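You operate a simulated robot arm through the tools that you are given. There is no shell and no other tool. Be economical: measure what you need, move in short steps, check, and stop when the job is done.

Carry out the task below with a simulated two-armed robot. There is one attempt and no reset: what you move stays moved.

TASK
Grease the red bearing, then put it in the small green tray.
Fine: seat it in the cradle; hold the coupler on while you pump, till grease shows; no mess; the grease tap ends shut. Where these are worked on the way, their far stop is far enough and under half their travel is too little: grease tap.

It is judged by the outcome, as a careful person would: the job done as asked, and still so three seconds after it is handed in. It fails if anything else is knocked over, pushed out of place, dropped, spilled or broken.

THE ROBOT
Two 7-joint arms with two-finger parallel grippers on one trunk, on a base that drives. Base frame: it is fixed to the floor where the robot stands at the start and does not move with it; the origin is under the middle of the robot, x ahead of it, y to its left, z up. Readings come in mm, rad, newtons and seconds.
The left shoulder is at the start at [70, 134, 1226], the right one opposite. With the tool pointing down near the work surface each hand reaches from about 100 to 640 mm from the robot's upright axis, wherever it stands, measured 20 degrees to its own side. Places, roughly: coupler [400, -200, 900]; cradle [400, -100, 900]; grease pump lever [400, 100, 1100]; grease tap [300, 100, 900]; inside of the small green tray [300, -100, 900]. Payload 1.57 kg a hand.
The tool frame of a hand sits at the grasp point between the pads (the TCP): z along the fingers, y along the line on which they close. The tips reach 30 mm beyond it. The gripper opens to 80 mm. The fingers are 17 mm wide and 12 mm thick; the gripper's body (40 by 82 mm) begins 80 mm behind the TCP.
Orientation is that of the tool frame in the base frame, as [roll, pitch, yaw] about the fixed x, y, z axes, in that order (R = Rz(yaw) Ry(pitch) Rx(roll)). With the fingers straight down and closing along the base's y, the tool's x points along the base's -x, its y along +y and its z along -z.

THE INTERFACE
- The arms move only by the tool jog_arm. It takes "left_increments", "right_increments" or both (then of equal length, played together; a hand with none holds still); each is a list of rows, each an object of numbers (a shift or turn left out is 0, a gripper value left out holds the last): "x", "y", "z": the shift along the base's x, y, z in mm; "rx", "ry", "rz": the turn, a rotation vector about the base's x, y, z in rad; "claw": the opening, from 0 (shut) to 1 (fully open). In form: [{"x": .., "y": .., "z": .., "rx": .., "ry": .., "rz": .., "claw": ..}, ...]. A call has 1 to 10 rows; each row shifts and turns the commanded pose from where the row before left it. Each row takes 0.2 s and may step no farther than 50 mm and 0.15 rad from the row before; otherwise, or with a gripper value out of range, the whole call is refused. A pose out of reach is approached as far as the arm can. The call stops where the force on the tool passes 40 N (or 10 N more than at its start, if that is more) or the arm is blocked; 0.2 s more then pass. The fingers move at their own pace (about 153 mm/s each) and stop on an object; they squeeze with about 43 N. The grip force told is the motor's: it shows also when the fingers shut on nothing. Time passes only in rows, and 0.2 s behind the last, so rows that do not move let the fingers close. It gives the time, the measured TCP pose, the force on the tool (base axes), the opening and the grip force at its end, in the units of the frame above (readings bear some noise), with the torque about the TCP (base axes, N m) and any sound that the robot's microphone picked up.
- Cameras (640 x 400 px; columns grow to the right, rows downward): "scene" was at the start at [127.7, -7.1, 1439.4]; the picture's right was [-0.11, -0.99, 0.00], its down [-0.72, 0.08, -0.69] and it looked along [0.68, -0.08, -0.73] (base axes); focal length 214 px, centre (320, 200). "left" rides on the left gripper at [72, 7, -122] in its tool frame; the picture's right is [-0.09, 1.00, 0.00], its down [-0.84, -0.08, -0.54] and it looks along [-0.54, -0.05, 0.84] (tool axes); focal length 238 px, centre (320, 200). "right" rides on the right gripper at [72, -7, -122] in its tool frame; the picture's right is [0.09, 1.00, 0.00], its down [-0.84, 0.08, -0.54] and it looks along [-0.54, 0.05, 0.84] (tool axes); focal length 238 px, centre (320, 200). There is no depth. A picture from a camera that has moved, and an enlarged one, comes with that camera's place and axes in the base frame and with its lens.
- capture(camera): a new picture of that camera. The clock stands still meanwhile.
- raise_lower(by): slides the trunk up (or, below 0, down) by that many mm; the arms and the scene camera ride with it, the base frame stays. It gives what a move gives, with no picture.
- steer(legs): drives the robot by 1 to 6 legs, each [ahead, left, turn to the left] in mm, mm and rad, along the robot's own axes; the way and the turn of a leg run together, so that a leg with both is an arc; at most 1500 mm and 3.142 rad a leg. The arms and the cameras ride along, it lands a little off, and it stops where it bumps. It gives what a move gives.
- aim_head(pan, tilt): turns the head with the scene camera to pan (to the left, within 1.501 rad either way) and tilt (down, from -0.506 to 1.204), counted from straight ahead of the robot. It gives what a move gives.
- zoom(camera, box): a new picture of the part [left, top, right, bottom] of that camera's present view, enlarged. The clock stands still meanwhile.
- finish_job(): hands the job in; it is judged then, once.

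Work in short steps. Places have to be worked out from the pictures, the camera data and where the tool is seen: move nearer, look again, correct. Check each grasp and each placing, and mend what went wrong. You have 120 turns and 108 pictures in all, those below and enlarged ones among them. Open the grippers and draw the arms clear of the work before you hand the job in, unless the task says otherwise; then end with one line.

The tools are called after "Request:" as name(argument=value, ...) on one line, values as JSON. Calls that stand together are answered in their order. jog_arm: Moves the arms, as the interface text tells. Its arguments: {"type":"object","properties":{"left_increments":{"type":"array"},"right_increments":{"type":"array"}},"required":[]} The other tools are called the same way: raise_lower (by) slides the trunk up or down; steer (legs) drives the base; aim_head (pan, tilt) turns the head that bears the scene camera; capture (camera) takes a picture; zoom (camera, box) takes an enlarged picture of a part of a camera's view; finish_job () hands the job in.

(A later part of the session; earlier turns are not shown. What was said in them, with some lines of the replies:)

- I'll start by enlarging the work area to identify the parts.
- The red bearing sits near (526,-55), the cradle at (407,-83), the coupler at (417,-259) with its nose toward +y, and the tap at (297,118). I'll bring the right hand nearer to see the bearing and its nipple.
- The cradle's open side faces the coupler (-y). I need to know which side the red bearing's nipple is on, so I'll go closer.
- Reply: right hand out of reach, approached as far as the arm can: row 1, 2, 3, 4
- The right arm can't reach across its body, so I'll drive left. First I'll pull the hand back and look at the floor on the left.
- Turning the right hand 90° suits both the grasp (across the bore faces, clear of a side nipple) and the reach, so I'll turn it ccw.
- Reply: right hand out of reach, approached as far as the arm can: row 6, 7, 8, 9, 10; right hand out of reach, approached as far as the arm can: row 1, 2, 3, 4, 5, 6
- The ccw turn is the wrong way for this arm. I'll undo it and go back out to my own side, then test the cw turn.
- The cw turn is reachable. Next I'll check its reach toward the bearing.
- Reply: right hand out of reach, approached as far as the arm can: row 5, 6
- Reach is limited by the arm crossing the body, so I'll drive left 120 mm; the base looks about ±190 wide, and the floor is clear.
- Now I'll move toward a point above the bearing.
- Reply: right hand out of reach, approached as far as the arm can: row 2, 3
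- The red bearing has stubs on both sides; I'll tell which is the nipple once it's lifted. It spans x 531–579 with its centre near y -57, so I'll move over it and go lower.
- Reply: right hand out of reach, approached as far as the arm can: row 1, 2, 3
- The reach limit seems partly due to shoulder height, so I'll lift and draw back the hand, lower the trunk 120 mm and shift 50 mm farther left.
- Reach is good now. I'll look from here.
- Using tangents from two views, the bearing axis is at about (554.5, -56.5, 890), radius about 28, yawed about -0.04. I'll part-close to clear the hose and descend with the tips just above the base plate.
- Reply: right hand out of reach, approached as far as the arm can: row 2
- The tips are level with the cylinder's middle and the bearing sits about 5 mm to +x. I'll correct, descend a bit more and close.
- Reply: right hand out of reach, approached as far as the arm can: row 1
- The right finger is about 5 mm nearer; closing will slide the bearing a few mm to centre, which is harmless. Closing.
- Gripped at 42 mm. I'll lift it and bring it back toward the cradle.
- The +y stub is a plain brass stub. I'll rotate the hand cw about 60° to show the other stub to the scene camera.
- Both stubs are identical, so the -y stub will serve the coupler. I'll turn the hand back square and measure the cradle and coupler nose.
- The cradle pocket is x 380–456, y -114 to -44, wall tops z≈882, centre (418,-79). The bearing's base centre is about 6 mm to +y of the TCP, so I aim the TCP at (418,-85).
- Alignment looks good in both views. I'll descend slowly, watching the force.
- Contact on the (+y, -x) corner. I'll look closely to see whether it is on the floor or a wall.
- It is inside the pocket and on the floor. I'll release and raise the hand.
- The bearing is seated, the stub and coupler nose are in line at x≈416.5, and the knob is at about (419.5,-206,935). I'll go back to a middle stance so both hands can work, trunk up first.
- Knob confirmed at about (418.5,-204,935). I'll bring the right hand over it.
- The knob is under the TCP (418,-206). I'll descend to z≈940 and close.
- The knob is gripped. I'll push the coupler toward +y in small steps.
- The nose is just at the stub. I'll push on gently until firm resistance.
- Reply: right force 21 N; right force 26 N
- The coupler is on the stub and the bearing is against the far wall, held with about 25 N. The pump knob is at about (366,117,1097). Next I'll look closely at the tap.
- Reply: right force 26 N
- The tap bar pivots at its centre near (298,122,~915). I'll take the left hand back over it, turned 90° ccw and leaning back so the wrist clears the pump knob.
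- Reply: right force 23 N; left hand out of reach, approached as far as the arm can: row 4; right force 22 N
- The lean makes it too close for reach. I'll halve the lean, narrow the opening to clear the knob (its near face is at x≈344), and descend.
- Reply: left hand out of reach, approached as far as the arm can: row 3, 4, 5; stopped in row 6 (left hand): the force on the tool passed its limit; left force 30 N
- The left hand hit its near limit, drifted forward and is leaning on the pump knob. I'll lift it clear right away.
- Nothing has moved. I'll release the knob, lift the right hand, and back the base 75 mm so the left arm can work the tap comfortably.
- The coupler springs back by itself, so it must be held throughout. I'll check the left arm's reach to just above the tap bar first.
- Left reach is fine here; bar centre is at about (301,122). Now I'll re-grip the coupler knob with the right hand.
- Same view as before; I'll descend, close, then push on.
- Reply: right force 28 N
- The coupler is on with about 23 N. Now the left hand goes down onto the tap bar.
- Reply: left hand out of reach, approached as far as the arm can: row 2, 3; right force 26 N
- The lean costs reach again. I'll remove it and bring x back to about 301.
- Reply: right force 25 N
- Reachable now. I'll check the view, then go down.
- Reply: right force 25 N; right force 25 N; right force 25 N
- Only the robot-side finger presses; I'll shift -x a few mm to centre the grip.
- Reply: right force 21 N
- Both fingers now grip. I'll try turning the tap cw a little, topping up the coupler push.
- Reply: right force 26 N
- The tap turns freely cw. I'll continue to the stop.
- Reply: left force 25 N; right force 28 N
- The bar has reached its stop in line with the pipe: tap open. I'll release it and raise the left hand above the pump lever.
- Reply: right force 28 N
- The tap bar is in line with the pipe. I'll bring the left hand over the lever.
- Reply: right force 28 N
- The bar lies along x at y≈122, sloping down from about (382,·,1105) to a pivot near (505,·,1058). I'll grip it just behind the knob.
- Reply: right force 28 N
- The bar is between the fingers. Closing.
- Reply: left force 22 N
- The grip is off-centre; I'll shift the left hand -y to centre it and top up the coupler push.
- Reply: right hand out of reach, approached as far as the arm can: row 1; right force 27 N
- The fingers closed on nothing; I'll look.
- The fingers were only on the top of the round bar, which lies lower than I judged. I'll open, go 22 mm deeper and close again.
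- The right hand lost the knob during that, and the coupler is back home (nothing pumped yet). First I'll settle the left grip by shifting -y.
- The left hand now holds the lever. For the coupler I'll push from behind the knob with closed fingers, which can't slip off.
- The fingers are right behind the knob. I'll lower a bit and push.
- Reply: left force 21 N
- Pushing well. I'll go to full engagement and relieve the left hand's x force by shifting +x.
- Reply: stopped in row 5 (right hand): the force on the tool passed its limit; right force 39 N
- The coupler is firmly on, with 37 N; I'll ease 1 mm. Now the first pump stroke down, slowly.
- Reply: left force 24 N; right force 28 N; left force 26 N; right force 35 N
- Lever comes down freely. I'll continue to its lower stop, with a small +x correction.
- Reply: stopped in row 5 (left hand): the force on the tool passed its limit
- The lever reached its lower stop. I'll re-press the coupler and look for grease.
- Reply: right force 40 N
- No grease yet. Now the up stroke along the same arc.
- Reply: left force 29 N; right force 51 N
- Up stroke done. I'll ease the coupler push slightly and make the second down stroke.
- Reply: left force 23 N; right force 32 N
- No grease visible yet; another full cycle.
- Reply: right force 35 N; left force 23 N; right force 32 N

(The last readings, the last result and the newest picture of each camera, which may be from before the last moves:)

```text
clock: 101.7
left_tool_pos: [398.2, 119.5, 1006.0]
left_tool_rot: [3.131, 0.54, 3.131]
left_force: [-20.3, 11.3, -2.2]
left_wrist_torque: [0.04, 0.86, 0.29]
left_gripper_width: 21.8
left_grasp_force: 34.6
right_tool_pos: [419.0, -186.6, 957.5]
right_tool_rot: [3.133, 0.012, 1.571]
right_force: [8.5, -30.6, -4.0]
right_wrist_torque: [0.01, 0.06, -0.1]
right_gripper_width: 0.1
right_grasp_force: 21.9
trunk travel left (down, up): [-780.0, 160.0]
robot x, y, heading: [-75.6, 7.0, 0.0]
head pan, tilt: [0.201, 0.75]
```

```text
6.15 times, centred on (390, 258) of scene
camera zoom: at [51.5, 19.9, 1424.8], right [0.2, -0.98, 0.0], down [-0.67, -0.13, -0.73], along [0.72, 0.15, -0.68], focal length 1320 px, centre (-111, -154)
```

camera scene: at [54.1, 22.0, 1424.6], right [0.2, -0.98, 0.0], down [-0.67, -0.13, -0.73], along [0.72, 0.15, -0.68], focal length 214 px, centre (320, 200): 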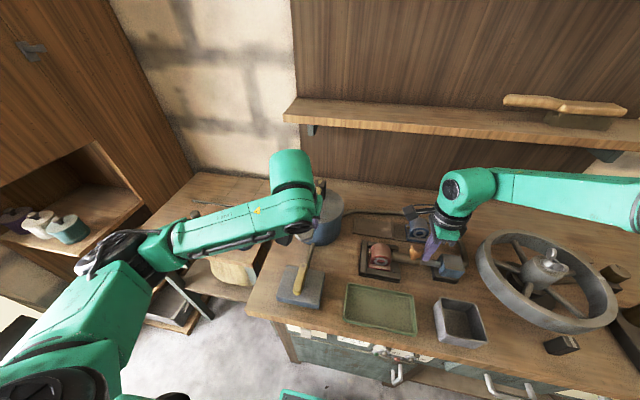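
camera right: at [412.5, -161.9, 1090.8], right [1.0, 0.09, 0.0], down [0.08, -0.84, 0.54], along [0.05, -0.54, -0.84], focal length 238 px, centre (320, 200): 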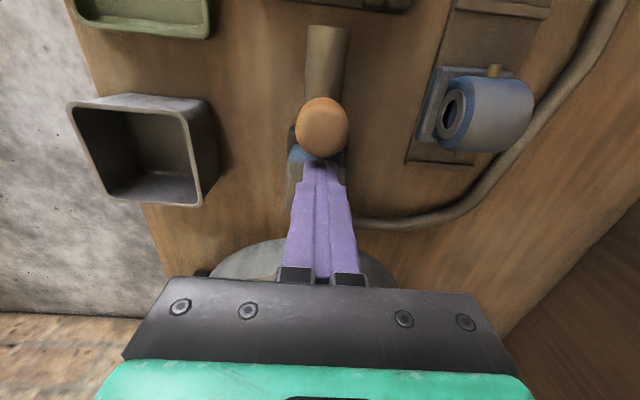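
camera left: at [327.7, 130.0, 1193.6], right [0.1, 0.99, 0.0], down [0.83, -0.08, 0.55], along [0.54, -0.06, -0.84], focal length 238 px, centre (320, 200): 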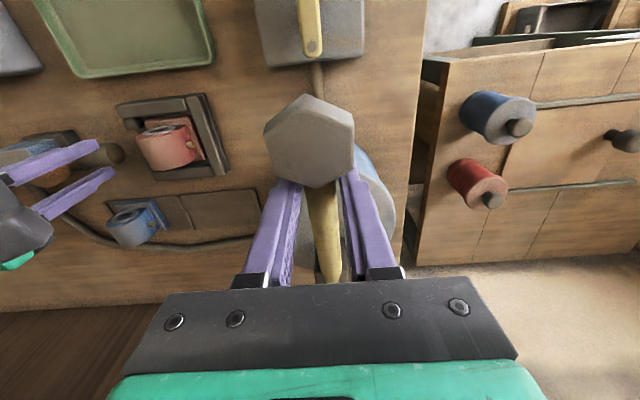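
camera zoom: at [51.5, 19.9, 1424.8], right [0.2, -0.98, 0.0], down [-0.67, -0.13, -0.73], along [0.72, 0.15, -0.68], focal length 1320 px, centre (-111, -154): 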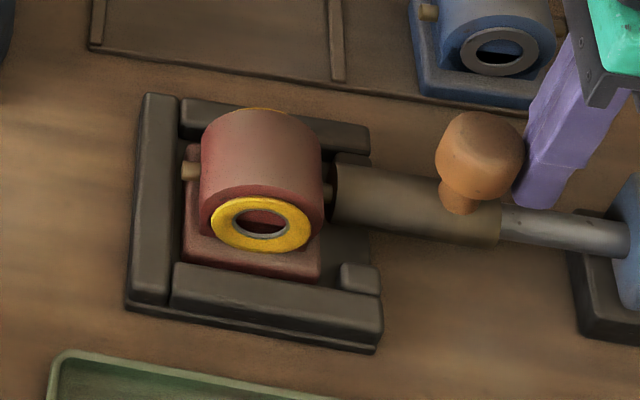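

Grease shows as a yellow ring on the bore faces: stop pumping. I'll raise the lever back to rest (suction stroke), release it and lift clear.

Request:
jog_arm(left_increments=[{"x": -2, "z": 8, "ry": 0.07}, {"x": -1.5, "z": 8, "ry": 0.07}, {"x": -1, "z": 8, "ry": 0.07}, {"z": 8, "ry": 0.07}, {"x": 0.5, "z": 8, "ry": 0.07}, {"x": 1.5, "z": 8, "ry": 0.07}, {"x": 2, "z": 8, "ry": 0.07}, {"x": 2, "z": 8, "ry": 0.05}, {}])

Request:
jog_arm(left_increments=[{"claw": 0.4}, {"claw": 0.55}, {"z": 25}, {"z": 45}, {"z": 45}, {"x": -30, "z": 10}, {"x": -40}, {"x": -30}, {}])

Request:
zoom(camera="scene", box=[240, 130, 440, 310])

```text
clock: 103.7
left_tool_pos: [402.2, 119.6, 1068.3]
left_tool_rot: [3.136, -0.007, 3.137]
left_force: [10.6, 12.3, -14.2]
left_wrist_torque: [0.17, -0.78, 0.07]
left_gripper_width: 21.7
left_grasp_force: 35.0
right_tool_pos: [419.9, -187.6, 954.7]
right_tool_rot: [3.135, 0.012, 1.572]
right_force: [-9.5, -35.0, 10.6]
right_wrist_torque: [0.2, -0.17, 0.14]
right_gripper_width: 0.0
right_grasp_force: 21.9
trunk travel left (down, up): [-780.0, 160.0]
robot x, y, heading: [-78.2, 6.3, -0.004]
head pan, tilt: [0.201, 0.75]
```

```text
clock: 105.7
left_tool_pos: [301.5, 116.0, 1197.7]
left_tool_rot: [3.136, -0.001, 3.138]
left_force: [0.6, 0.9, -0.1]
left_wrist_torque: [-0.01, -0.01, 0.0]
left_gripper_width: 43.9
left_grasp_force: 0.1
right_tool_pos: [420.1, -186.3, 955.0]
right_tool_rot: [3.135, 0.007, 1.571]
right_force: [-0.4, -22.0, -4.2]
right_wrist_torque: [0.02, -0.1, 0.04]
right_gripper_width: 0.0
right_grasp_force: 21.4
trunk travel left (down, up): [-780.0, 160.0]
robot x, y, heading: [-69.5, 7.2, -0.006]
head pan, tilt: [0.201, 0.75]
```

```text
2.22 times, centred on (340, 220) of scene
camera zoom: at [54.7, 18.2, 1424.4], right [0.2, -0.98, -0.01], down [-0.67, -0.13, -0.73], along [0.72, 0.15, -0.68], focal length 477 px, centre (276, 156)
```

zoom: 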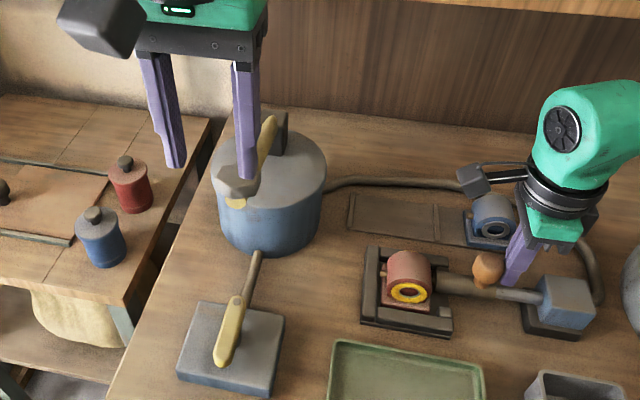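

The coupler is still held on and the lever is back up. Now the left hand goes straight down onto the tap bar again.

Request:
jog_arm(left_increments=[{"x": -2, "y": 3, "z": -45}, {"z": -45}, {"z": -45}, {"z": -45}, {"z": -45}, {"z": -30}, {}])

Request:
capture(camera="left")

```text
clock: 107.3
left_tool_pos: [297.7, 120.7, 941.9]
left_tool_rot: [3.136, -0.001, 3.137]
left_force: [0.6, 0.0, 0.2]
left_wrist_torque: [0.0, -0.01, 0.02]
left_gripper_width: 43.8
left_grasp_force: 0.1
right_tool_pos: [420.0, -186.9, 956.0]
right_tool_rot: [3.135, 0.008, 1.57]
right_force: [-0.5, -22.7, -3.1]
right_wrist_torque: [0.06, 0.14, 0.03]
right_gripper_width: 0.0
right_grasp_force: 20.9
trunk travel left (down, up): [-780.0, 160.0]
robot x, y, heading: [-74.9, 10.1, 0.002]
head pan, tilt: [0.201, 0.75]
```

```text
14 pictures are left
camera left: at [226.2, 128.6, 1063.5], right [0.1, 1.0, 0.0], down [0.84, -0.08, 0.54], along [0.54, -0.05, -0.84], focal length 238 px, centre (320, 200)
```

left: 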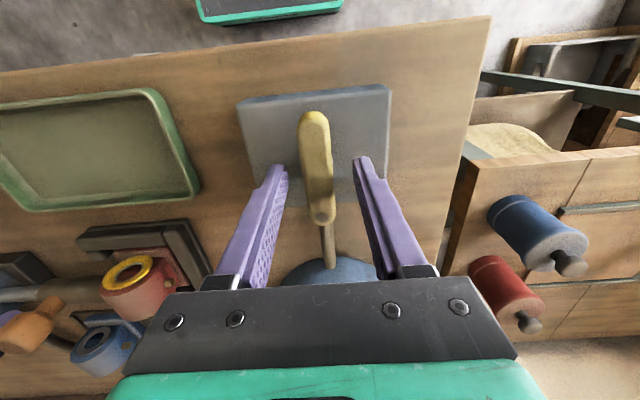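

Request:
jog_arm(left_increments=[{"y": -2, "z": -8}, {"z": -8}, {}, {"claw": 0.35}, {"claw": 0.25}, {"claw": 0.1}, {}])

```text
clock: 108.9
left_tool_pos: [298.1, 119.9, 924.6]
left_tool_rot: [3.136, 0.002, 3.135]
left_force: [0.5, 3.5, -2.1]
left_wrist_torque: [-0.12, -0.05, -0.01]
left_gripper_width: 21.7
left_grasp_force: 34.9
right_tool_pos: [420.4, -185.6, 954.1]
right_tool_rot: [3.134, 0.009, 1.571]
right_force: [0.0, -25.2, -1.8]
right_wrist_torque: [0.07, -0.07, 0.06]
right_gripper_width: 0.1
right_grasp_force: 21.7
trunk travel left (down, up): [-780.0, 160.0]
robot x, y, heading: [-73.8, 5.5, -0.003]
head pan, tilt: [0.201, 0.75]
```

Good grip. I'll turn the tap ccw back to its shut position (about 1.55 rad).

Request:
jog_arm(left_increments=[{"rz": 0.12}, {"rz": 0.12}, {"rz": 0.12}, {"rz": 0.12}, {"rz": 0.12}, {"rz": 0.12}, {}])

Request:
jog_arm(left_increments=[{"rz": 0.12}, {"rz": 0.12}, {"rz": 0.12}, {"rz": 0.12}, {"rz": 0.12}, {"rz": 0.12}, {"rz": 0.1}, {}])

Request:
zoom(camera="left", box=[220, 60, 430, 290])

```text
clock: 110.5
left_tool_pos: [298.6, 119.7, 924.5]
left_tool_rot: [3.138, 0.003, -2.425]
left_force: [-1.7, 4.5, -1.1]
left_wrist_torque: [-0.55, 0.52, 0.02]
left_gripper_width: 21.6
left_grasp_force: 34.8
right_tool_pos: [419.5, -186.9, 955.0]
right_tool_rot: [3.134, 0.01, 1.571]
right_force: [1.4, -26.9, -0.1]
right_wrist_torque: [0.05, 0.32, 0.03]
right_gripper_width: 0.0
right_grasp_force: 21.5
trunk travel left (down, up): [-780.0, 160.0]
robot x, y, heading: [-77.2, 9.4, 0.002]
head pan, tilt: [0.201, 0.75]
```

```text
clock: 112.3
left_tool_pos: [300.3, 120.4, 924.8]
left_tool_rot: [3.139, 0.005, -1.606]
left_force: [-10.1, 4.4, -6.1]
left_wrist_torque: [-0.56, 0.13, 0.05]
left_gripper_width: 21.7
left_grasp_force: 34.5
right_tool_pos: [419.6, -187.1, 955.3]
right_tool_rot: [3.134, 0.009, 1.57]
right_force: [5.7, -27.2, -1.3]
right_wrist_torque: [0.03, 0.33, -0.02]
right_gripper_width: 0.0
right_grasp_force: 20.7
trunk travel left (down, up): [-780.0, 160.0]
robot x, y, heading: [-79.1, 10.1, 0.003]
head pan, tilt: [0.201, 0.75]
```

```text
1.74 times, centred on (325, 175) of left
camera zoom: at [290.1, 48.7, 1046.7], right [-0.99, 0.13, 0.0], down [0.11, 0.83, 0.55], along [0.07, 0.54, -0.84], focal length 414 px, centre (311, 244)
```

zoom: 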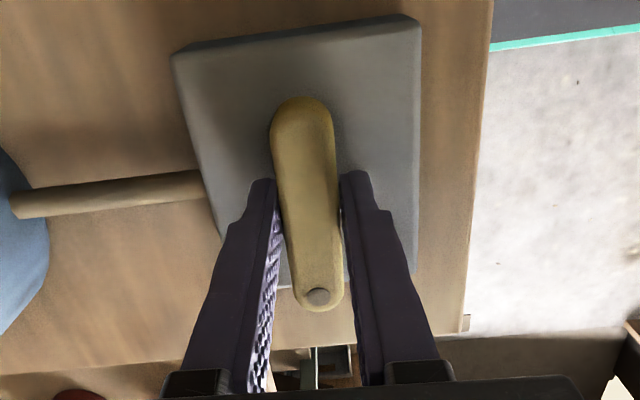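

Nearly home; I'll turn a bit more to make sure it is on the shut stop.

Request:
jog_arm(left_increments=[{"rz": 0.06}, {"rz": 0.06}, {"rz": 0.05}, {}])

Request:
zoom(camera="left", box=[220, 60, 430, 290])

```text
clock: 113.3
left_tool_pos: [298.2, 119.3, 924.4]
left_tool_rot: [-3.141, 0.007, -1.437]
left_force: [-12.7, 3.1, -0.8]
left_wrist_torque: [0.13, 0.11, -0.93]
left_gripper_width: 21.8
left_grasp_force: 34.8
right_tool_pos: [419.6, -185.8, 954.0]
right_tool_rot: [3.132, 0.008, 1.57]
right_force: [9.6, -25.0, -5.3]
right_wrist_torque: [0.05, -0.06, -0.03]
right_gripper_width: 0.3
right_grasp_force: 21.5
trunk travel left (down, up): [-780.0, 160.0]
robot x, y, heading: [-75.5, 7.0, -0.003]
head pan, tilt: [0.201, 0.75]
```

```text
1.74 times, centred on (325, 175) of left
camera zoom: at [302.1, 48.2, 1046.7], right [-1.0, -0.04, 0.0], down [-0.04, 0.84, 0.55], along [-0.02, 0.55, -0.84], focal length 414 px, centre (311, 244)
```

zoom: 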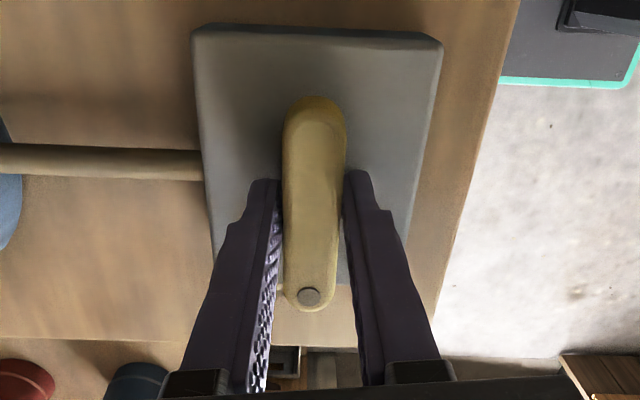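

Torque -0.93 N·m: the tap is on its shut stop. I'll release and raise the left hand, then let the coupler back gently with the right.

Request:
jog_arm(left_increments=[{"claw": 0.4}, {"claw": 0.5}, {"z": 25}, {"z": 45}, {"z": 45}, {"z": 45}, {"z": 45}, {"z": 45}, {"y": 30, "z": 20}, {"y": 40}])

Request:
jog_arm(right_increments=[{"y": -8}, {"y": -8}, {"y": -8}, {"y": -8}, {"y": -8}, {"y": -5}, {"z": 25}, {"z": 30}, {"z": 30}, {"claw": 0.7}])

Request:
capture(camera="scene")

```text
clock: 115.5
left_tool_pos: [323.1, 213.4, 1184.5]
left_tool_rot: [-3.139, 0.004, -1.436]
left_force: [0.4, -0.5, 0.3]
left_wrist_torque: [-0.04, 0.0, -0.02]
left_gripper_width: 39.8
left_grasp_force: 0.1
left hand out of reach, approached as far as the arm can: row 4, 5, 6
right_tool_pos: [418.0, -187.0, 955.7]
right_tool_rot: [3.133, 0.01, 1.568]
right_force: [-6.8, -23.8, -1.5]
right_wrist_torque: [0.01, -0.17, 0.04]
right_gripper_width: 0.3
right_grasp_force: 22.0
trunk travel left (down, up): [-780.0, 160.0]
robot x, y, heading: [-73.9, 6.0, -0.001]
head pan, tilt: [0.201, 0.75]
```

```text
clock: 117.7
left_tool_pos: [324.4, 218.3, 1182.4]
left_tool_rot: [-3.14, 0.0, -1.437]
left_force: [-0.6, 0.8, 0.4]
left_wrist_torque: [0.0, -0.01, 0.0]
left_gripper_width: 39.7
left_grasp_force: 0.0
right_tool_pos: [420.4, -226.3, 1042.5]
right_tool_rot: [3.134, 0.011, 1.572]
right_force: [0.4, -0.2, -0.2]
right_wrist_torque: [0.0, 0.0, -0.04]
right_gripper_width: 56.2
right_grasp_force: 0.0
trunk travel left (down, up): [-780.0, 160.0]
robot x, y, heading: [-75.3, 7.8, 0.005]
head pan, tilt: [0.201, 0.75]
```

```text
11 pictures are left
camera scene: at [54.5, 25.6, 1424.4], right [0.2, -0.98, 0.0], down [-0.67, -0.14, -0.73], along [0.72, 0.15, -0.68], focal length 214 px, centre (320, 200)
```

scene: 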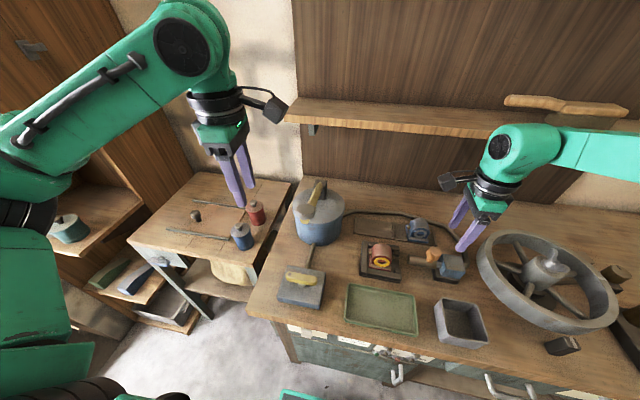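

Tap shut, coupler home, everything in place. Now I'll take the earlier stance again (left and ahead, trunk lower) to fetch the bearing.

Request:
jog_arm(right_increments=[{"z": 40}, {"z": 40}, {"x": -30}, {"x": -30}])

Request:
steer(legs=[[0, 160, 0], [72, 0, 0]])

Request:
raise_lower(by=-100)

Request:
capture(camera="right")

```text
clock: 118.7
left_tool_pos: [323.2, 219.2, 1182.9]
left_tool_rot: [-3.138, 0.001, -1.435]
left_force: [0.1, -0.4, 1.2]
left_wrist_torque: [-0.01, -0.01, -0.02]
left_gripper_width: 40.0
left_grasp_force: 0.2
right_tool_pos: [359.4, -225.2, 1123.7]
right_tool_rot: [3.131, 0.011, 1.569]
right_force: [-0.3, 0.4, -1.3]
right_wrist_torque: [0.01, -0.01, 0.0]
right_gripper_width: 55.8
right_grasp_force: 0.0
trunk travel left (down, up): [-780.0, 160.0]
robot x, y, heading: [-73.6, 7.1, -0.001]
head pan, tilt: [0.201, 0.75]
```

```text
clock: 120.7
left_tool_pos: [389.9, 376.9, 1185.4]
left_tool_rot: [-3.135, -0.002, -1.437]
left_force: [-0.6, -0.2, 0.4]
left_wrist_torque: [0.0, -0.05, 0.0]
left_gripper_width: 40.0
left_grasp_force: 0.0
right_tool_pos: [427.1, -65.8, 1124.9]
right_tool_rot: [3.128, 0.009, 1.568]
right_force: [-0.8, -0.6, 0.0]
right_wrist_torque: [0.01, -0.04, 0.0]
right_gripper_width: 55.9
right_grasp_force: 0.0
trunk travel left (down, up): [-780.0, 160.0]
robot x, y, heading: [-3.1, 171.1, -0.004]
head pan, tilt: [0.201, 0.75]
```

```text
clock: 122.0
left_tool_pos: [395.0, 378.9, 1082.5]
left_tool_rot: [-3.141, 0.0, -1.438]
left_force: [-0.2, 0.3, 0.4]
left_wrist_torque: [0.03, -0.02, 0.01]
left_gripper_width: 39.8
left_grasp_force: 0.1
right_tool_pos: [432.3, -64.8, 1022.6]
right_tool_rot: [3.133, 0.011, 1.57]
right_force: [-0.4, -0.3, 0.3]
right_wrist_torque: [0.01, 0.03, -0.02]
right_gripper_width: 56.0
right_grasp_force: 0.0
trunk travel left (down, up): [-680.0, 260.0]
robot x, y, heading: [-0.3, 170.0, -0.0]
head pan, tilt: [0.201, 0.75]
```

```text
10 pictures are left
camera right: at [424.4, 7.5, 1144.4], right [1.0, 0.09, 0.01], down [0.07, -0.83, 0.55], along [0.06, -0.55, -0.83], focal length 238 px, centre (320, 200)
```

right: 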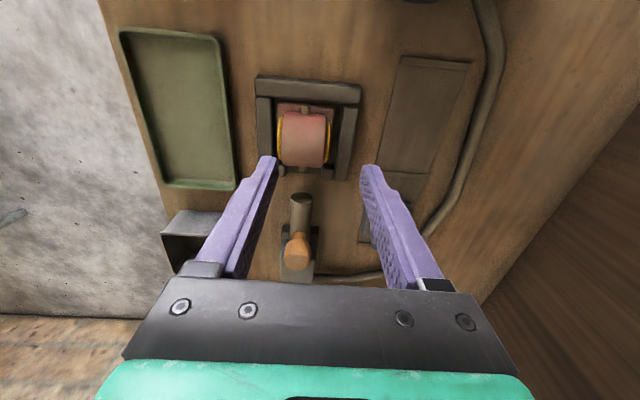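

The bearing is centred near (417,-76) in the cradle. I'll move over it and descend to the earlier grip height.

Request:
jog_arm(right_increments=[{"x": -8, "y": -7, "z": -20}, {"x": -7, "y": -7, "z": -20}, {"z": -25}, {}])

Request:
capture(camera="right")

```text
clock: 123.0
left_tool_pos: [394.5, 377.4, 1084.1]
left_tool_rot: [-3.141, -0.001, -1.438]
left_force: [-0.2, -1.4, 0.6]
left_wrist_torque: [0.01, -0.01, -0.01]
left_gripper_width: 40.3
left_grasp_force: 0.1
right_tool_pos: [417.1, -79.9, 957.4]
right_tool_rot: [3.133, 0.01, 1.57]
right_force: [0.3, 0.3, 0.2]
right_wrist_torque: [0.01, 0.01, 0.02]
right_gripper_width: 56.1
right_grasp_force: 0.0
trunk travel left (down, up): [-680.0, 260.0]
robot x, y, heading: [-6.1, 168.2, -0.004]
head pan, tilt: [0.201, 0.75]
```

```text
9 pictures are left
camera right: at [410.0, -6.7, 1079.8], right [1.0, 0.09, 0.01], down [0.07, -0.83, 0.55], along [0.06, -0.55, -0.83], focal length 238 px, centre (320, 200)
```

right: 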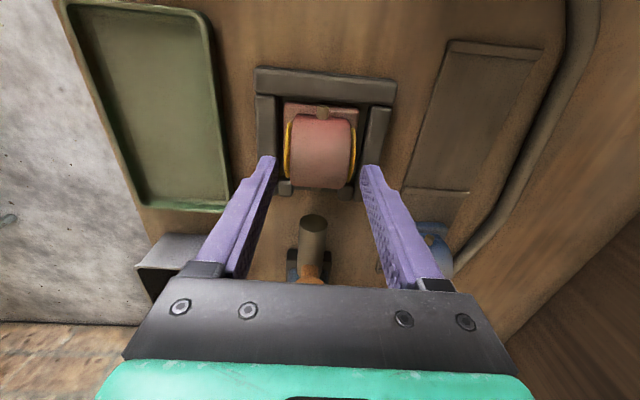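

Centred. Descend and grip.

Request:
jog_arm(right_increments=[{"x": 1, "y": 2, "z": -20}, {"z": -17}, {}, {"claw": 0.5}, {"claw": 0.4}, {"claw": 0.4}, {}])

Request:
jog_arm(right_increments=[{"z": 5}, {"z": 20}, {"z": 30}, {"z": 30}, {}])

Request:
capture(camera="right")

```text
clock: 124.7
left_tool_pos: [395.2, 378.6, 1082.5]
left_tool_rot: [-3.14, 0.0, -1.439]
left_force: [0.4, -0.4, 0.6]
left_wrist_torque: [0.02, 0.02, 0.01]
left_gripper_width: 39.9
left_grasp_force: 0.1
right_tool_pos: [418.0, -77.0, 921.2]
right_tool_rot: [3.132, 0.01, 1.568]
right_force: [-2.2, 0.3, 0.6]
right_wrist_torque: [-0.06, 0.18, -0.04]
right_gripper_width: 41.9
right_grasp_force: 43.3
trunk travel left (down, up): [-680.0, 260.0]
robot x, y, heading: [-4.9, 168.5, -0.002]
head pan, tilt: [0.201, 0.75]
```

```text
clock: 125.8
left_tool_pos: [395.7, 377.4, 1083.2]
left_tool_rot: [-3.139, 0.0, -1.439]
left_force: [0.1, -0.1, 0.0]
left_wrist_torque: [0.0, 0.03, 0.02]
left_gripper_width: 40.2
left_grasp_force: 0.0
right_tool_pos: [418.2, -76.4, 1004.8]
right_tool_rot: [3.134, 0.01, 1.569]
right_force: [0.0, 0.7, -4.1]
right_wrist_torque: [-0.01, -0.01, 0.01]
right_gripper_width: 41.8
right_grasp_force: 43.5
trunk travel left (down, up): [-680.0, 260.0]
robot x, y, heading: [-5.4, 166.9, -0.004]
head pan, tilt: [0.201, 0.75]
```

```text
8 pictures are left
camera right: at [410.8, -3.7, 1127.6], right [1.0, 0.09, 0.01], down [0.07, -0.83, 0.55], along [0.06, -0.55, -0.83], focal length 238 px, centre (320, 200)
```

right: 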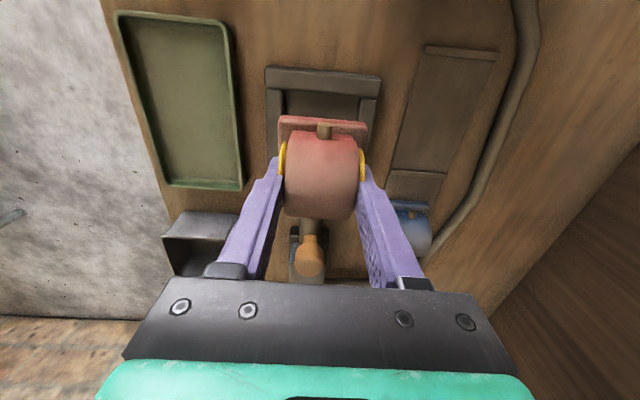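

Held. The tray's middle is at about (283,-79). I'll carry the bearing over it and look.

Request:
jog_arm(right_increments=[{"x": -25}, {"x": -35}, {"x": -35}, {"x": -30}, {"x": -10, "y": -2}, {"z": -30}, {"z": -20}, {}])

Request:
capture(camera="right")

Request:
capture(camera="scene")

```text
clock: 127.7
left_tool_pos: [394.5, 377.3, 1082.7]
left_tool_rot: [-3.139, -0.001, -1.438]
left_force: [0.0, -1.1, 0.1]
left_wrist_torque: [0.02, 0.0, 0.02]
left_gripper_width: 39.8
left_grasp_force: 0.1
right_tool_pos: [282.1, -79.7, 955.1]
right_tool_rot: [3.132, 0.01, 1.569]
right_force: [-0.2, -0.3, -4.0]
right_wrist_torque: [-0.02, -0.02, -0.01]
right_gripper_width: 41.9
right_grasp_force: 43.3
trunk travel left (down, up): [-680.0, 260.0]
robot x, y, heading: [-6.9, 167.0, -0.006]
head pan, tilt: [0.201, 0.75]
```

```text
7 pictures are left
camera right: at [274.5, -7.7, 1076.6], right [1.0, 0.09, 0.01], down [0.07, -0.83, 0.55], along [0.06, -0.55, -0.83], focal length 238 px, centre (320, 200)
```

right: 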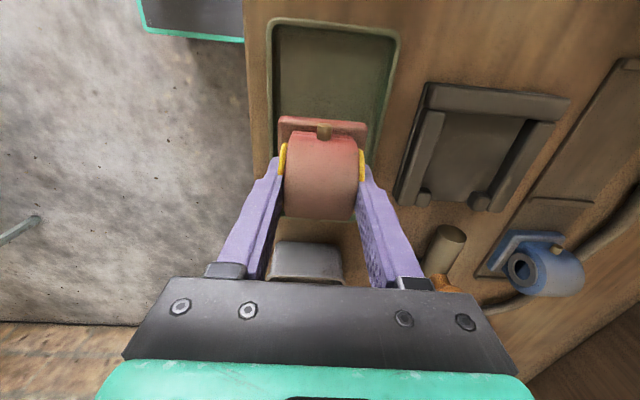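

```text
6 pictures are left
camera scene: at [125.2, 186.7, 1324.4], right [0.2, -0.98, 0.0], down [-0.67, -0.13, -0.73], along [0.72, 0.14, -0.68], focal length 214 px, centre (320, 200)
```

scene: 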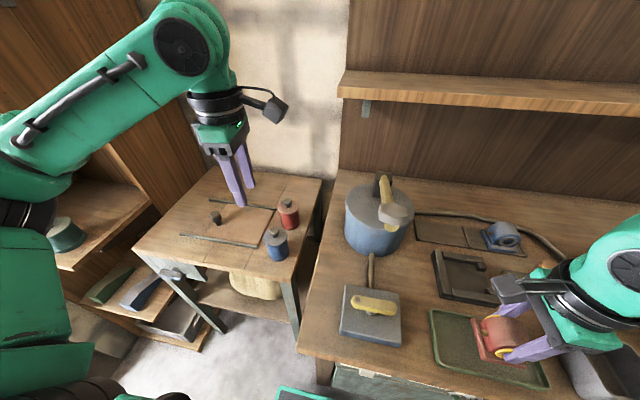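

Over the tray; I'll shift +3 mm x and lower until contact.

Request:
jog_arm(right_increments=[{"x": 3, "z": -15}, {"z": -12}, {"z": -4}, {"z": -3}, {}])

```text
clock: 128.8
left_tool_pos: [395.7, 378.1, 1083.6]
left_tool_rot: [-3.139, -0.001, -1.437]
left_force: [0.2, 0.1, -0.4]
left_wrist_torque: [0.0, 0.04, -0.01]
left_gripper_width: 40.2
left_grasp_force: 0.0
right_tool_pos: [285.9, -80.0, 921.4]
right_tool_rot: [3.134, 0.011, 1.568]
right_force: [-0.7, 0.7, -3.9]
right_wrist_torque: [0.02, 0.01, 0.0]
right_gripper_width: 41.8
right_grasp_force: 43.1
trunk travel left (down, up): [-680.0, 260.0]
robot x, y, heading: [-5.4, 167.8, -0.004]
head pan, tilt: [0.201, 0.75]
```

Request:
jog_arm(right_increments=[{"z": -2}, {"z": -2}, {"z": -2}, {}])

Request:
zoom(camera="scene", box=[420, 290, 580, 390])

```text
clock: 129.8
left_tool_pos: [395.0, 378.1, 1084.7]
left_tool_rot: [-3.139, 0.0, -1.437]
left_force: [0.3, 0.0, -0.7]
left_wrist_torque: [-0.01, 0.01, -0.04]
left_gripper_width: 39.9
left_grasp_force: 0.1
right_tool_pos: [285.6, -81.0, 917.3]
right_tool_rot: [3.128, 0.014, 1.568]
right_force: [6.4, -7.2, 30.3]
right_wrist_torque: [0.08, 0.69, 0.09]
right_gripper_width: 41.7
right_grasp_force: 43.3
trunk travel left (down, up): [-680.0, 260.0]
robot x, y, heading: [-7.4, 170.4, 0.002]
head pan, tilt: [0.201, 0.75]
```

```text
4.00 times, centred on (500, 340) of scene
camera zoom: at [124.0, 187.3, 1325.0], right [0.2, -0.98, 0.0], down [-0.67, -0.14, -0.73], along [0.72, 0.14, -0.68], focal length 858 px, centre (-400, -360)
```

zoom: 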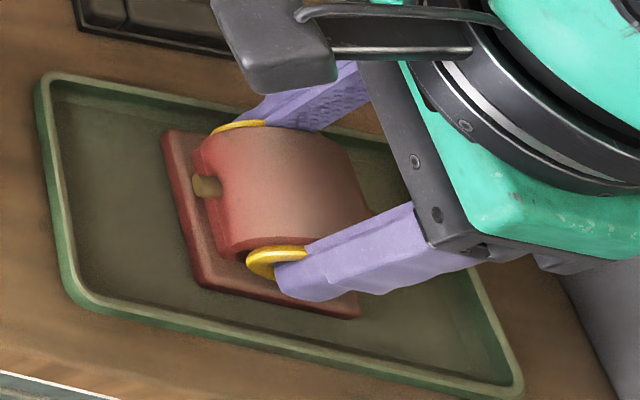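

On the tray floor, inside the walls. I'll ease up, open a little and lift away.

Request:
jog_arm(right_increments=[{"z": 1.5}, {"claw": 0.56}, {"claw": 0.6}, {}, {"z": 20}, {"z": 35}, {"z": 45}, {"z": 45}, {}])

Request:
capture(camera="right")

Request:
zoom(camera="scene", box=[320, 160, 600, 390])

```text
clock: 131.8
left_tool_pos: [397.0, 378.9, 1082.8]
left_tool_rot: [-3.139, 0.001, -1.439]
left_force: [-0.1, 0.5, 0.1]
left_wrist_torque: [-0.01, 0.0, -0.01]
left_gripper_width: 40.1
left_grasp_force: 0.2
right_tool_pos: [286.1, -81.6, 1061.5]
right_tool_rot: [3.134, 0.01, 1.57]
right_force: [1.1, 0.1, -0.3]
right_wrist_torque: [0.01, 0.04, -0.04]
right_gripper_width: 48.0
right_grasp_force: 0.0
trunk travel left (down, up): [-680.0, 260.0]
robot x, y, heading: [-6.6, 169.1, -0.005]
head pan, tilt: [0.201, 0.75]
```

```text
4 pictures are left
camera right: at [277.9, -8.5, 1184.0], right [1.0, 0.09, 0.01], down [0.07, -0.83, 0.55], along [0.06, -0.55, -0.83], focal length 238 px, centre (320, 200)
```

right: 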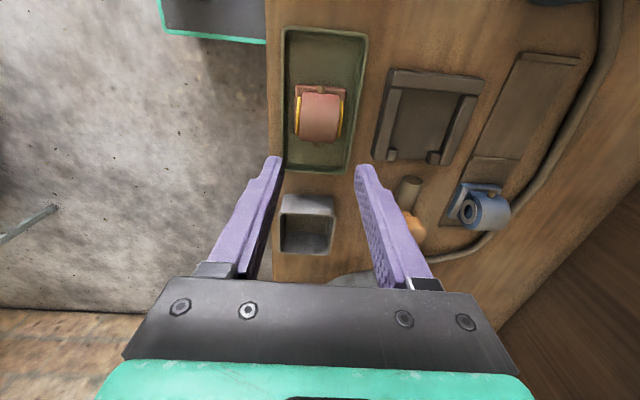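

```text
1.74 times, centred on (460, 275) of scene
camera zoom: at [125.3, 186.1, 1324.4], right [0.2, -0.98, 0.0], down [-0.67, -0.13, -0.73], along [0.72, 0.14, -0.68], focal length 373 px, centre (76, 70)
```

zoom: 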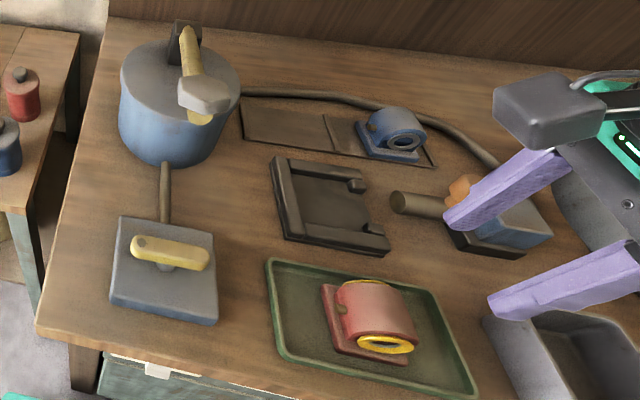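

The bearing sits flat in the tray, the tap is shut, the coupler is home and there is no mess. I'll raise and open both hands clear.

Request:
jog_arm(right_increments=[{"z": 40, "claw": 1}, {"z": 40}, {}], left_increments=[{"z": 30, "claw": 1}, {"z": 30}, {}])

Request:
finish_job()

```text
clock: 132.7
left_tool_pos: [395.8, 378.4, 1143.3]
left_tool_rot: [3.141, 0.0, -1.439]
left_force: [-0.6, 0.4, -0.5]
left_wrist_torque: [0.0, 0.01, -0.01]
left_gripper_width: 80.2
left_grasp_force: 0.1
right_tool_pos: [286.5, -80.4, 1142.8]
right_tool_rot: [3.135, 0.01, 1.567]
right_force: [-0.1, 0.0, -0.7]
right_wrist_torque: [0.0, 0.07, 0.0]
right_gripper_width: 80.2
right_grasp_force: 0.0
trunk travel left (down, up): [-680.0, 260.0]
robot x, y, heading: [-1.9, 169.3, -0.0]
head pan, tilt: [0.201, 0.75]
```

```text
The job is handed in.
```

The red bearing is greased (a ring of grease showed on the third pump stroke) and sits in the small green tray, the grease tap is shut on its stop, the coupler is back home, and the last pictures show no spills and nothing out of place. To lift the bearing I had to grip it on its greased faces.
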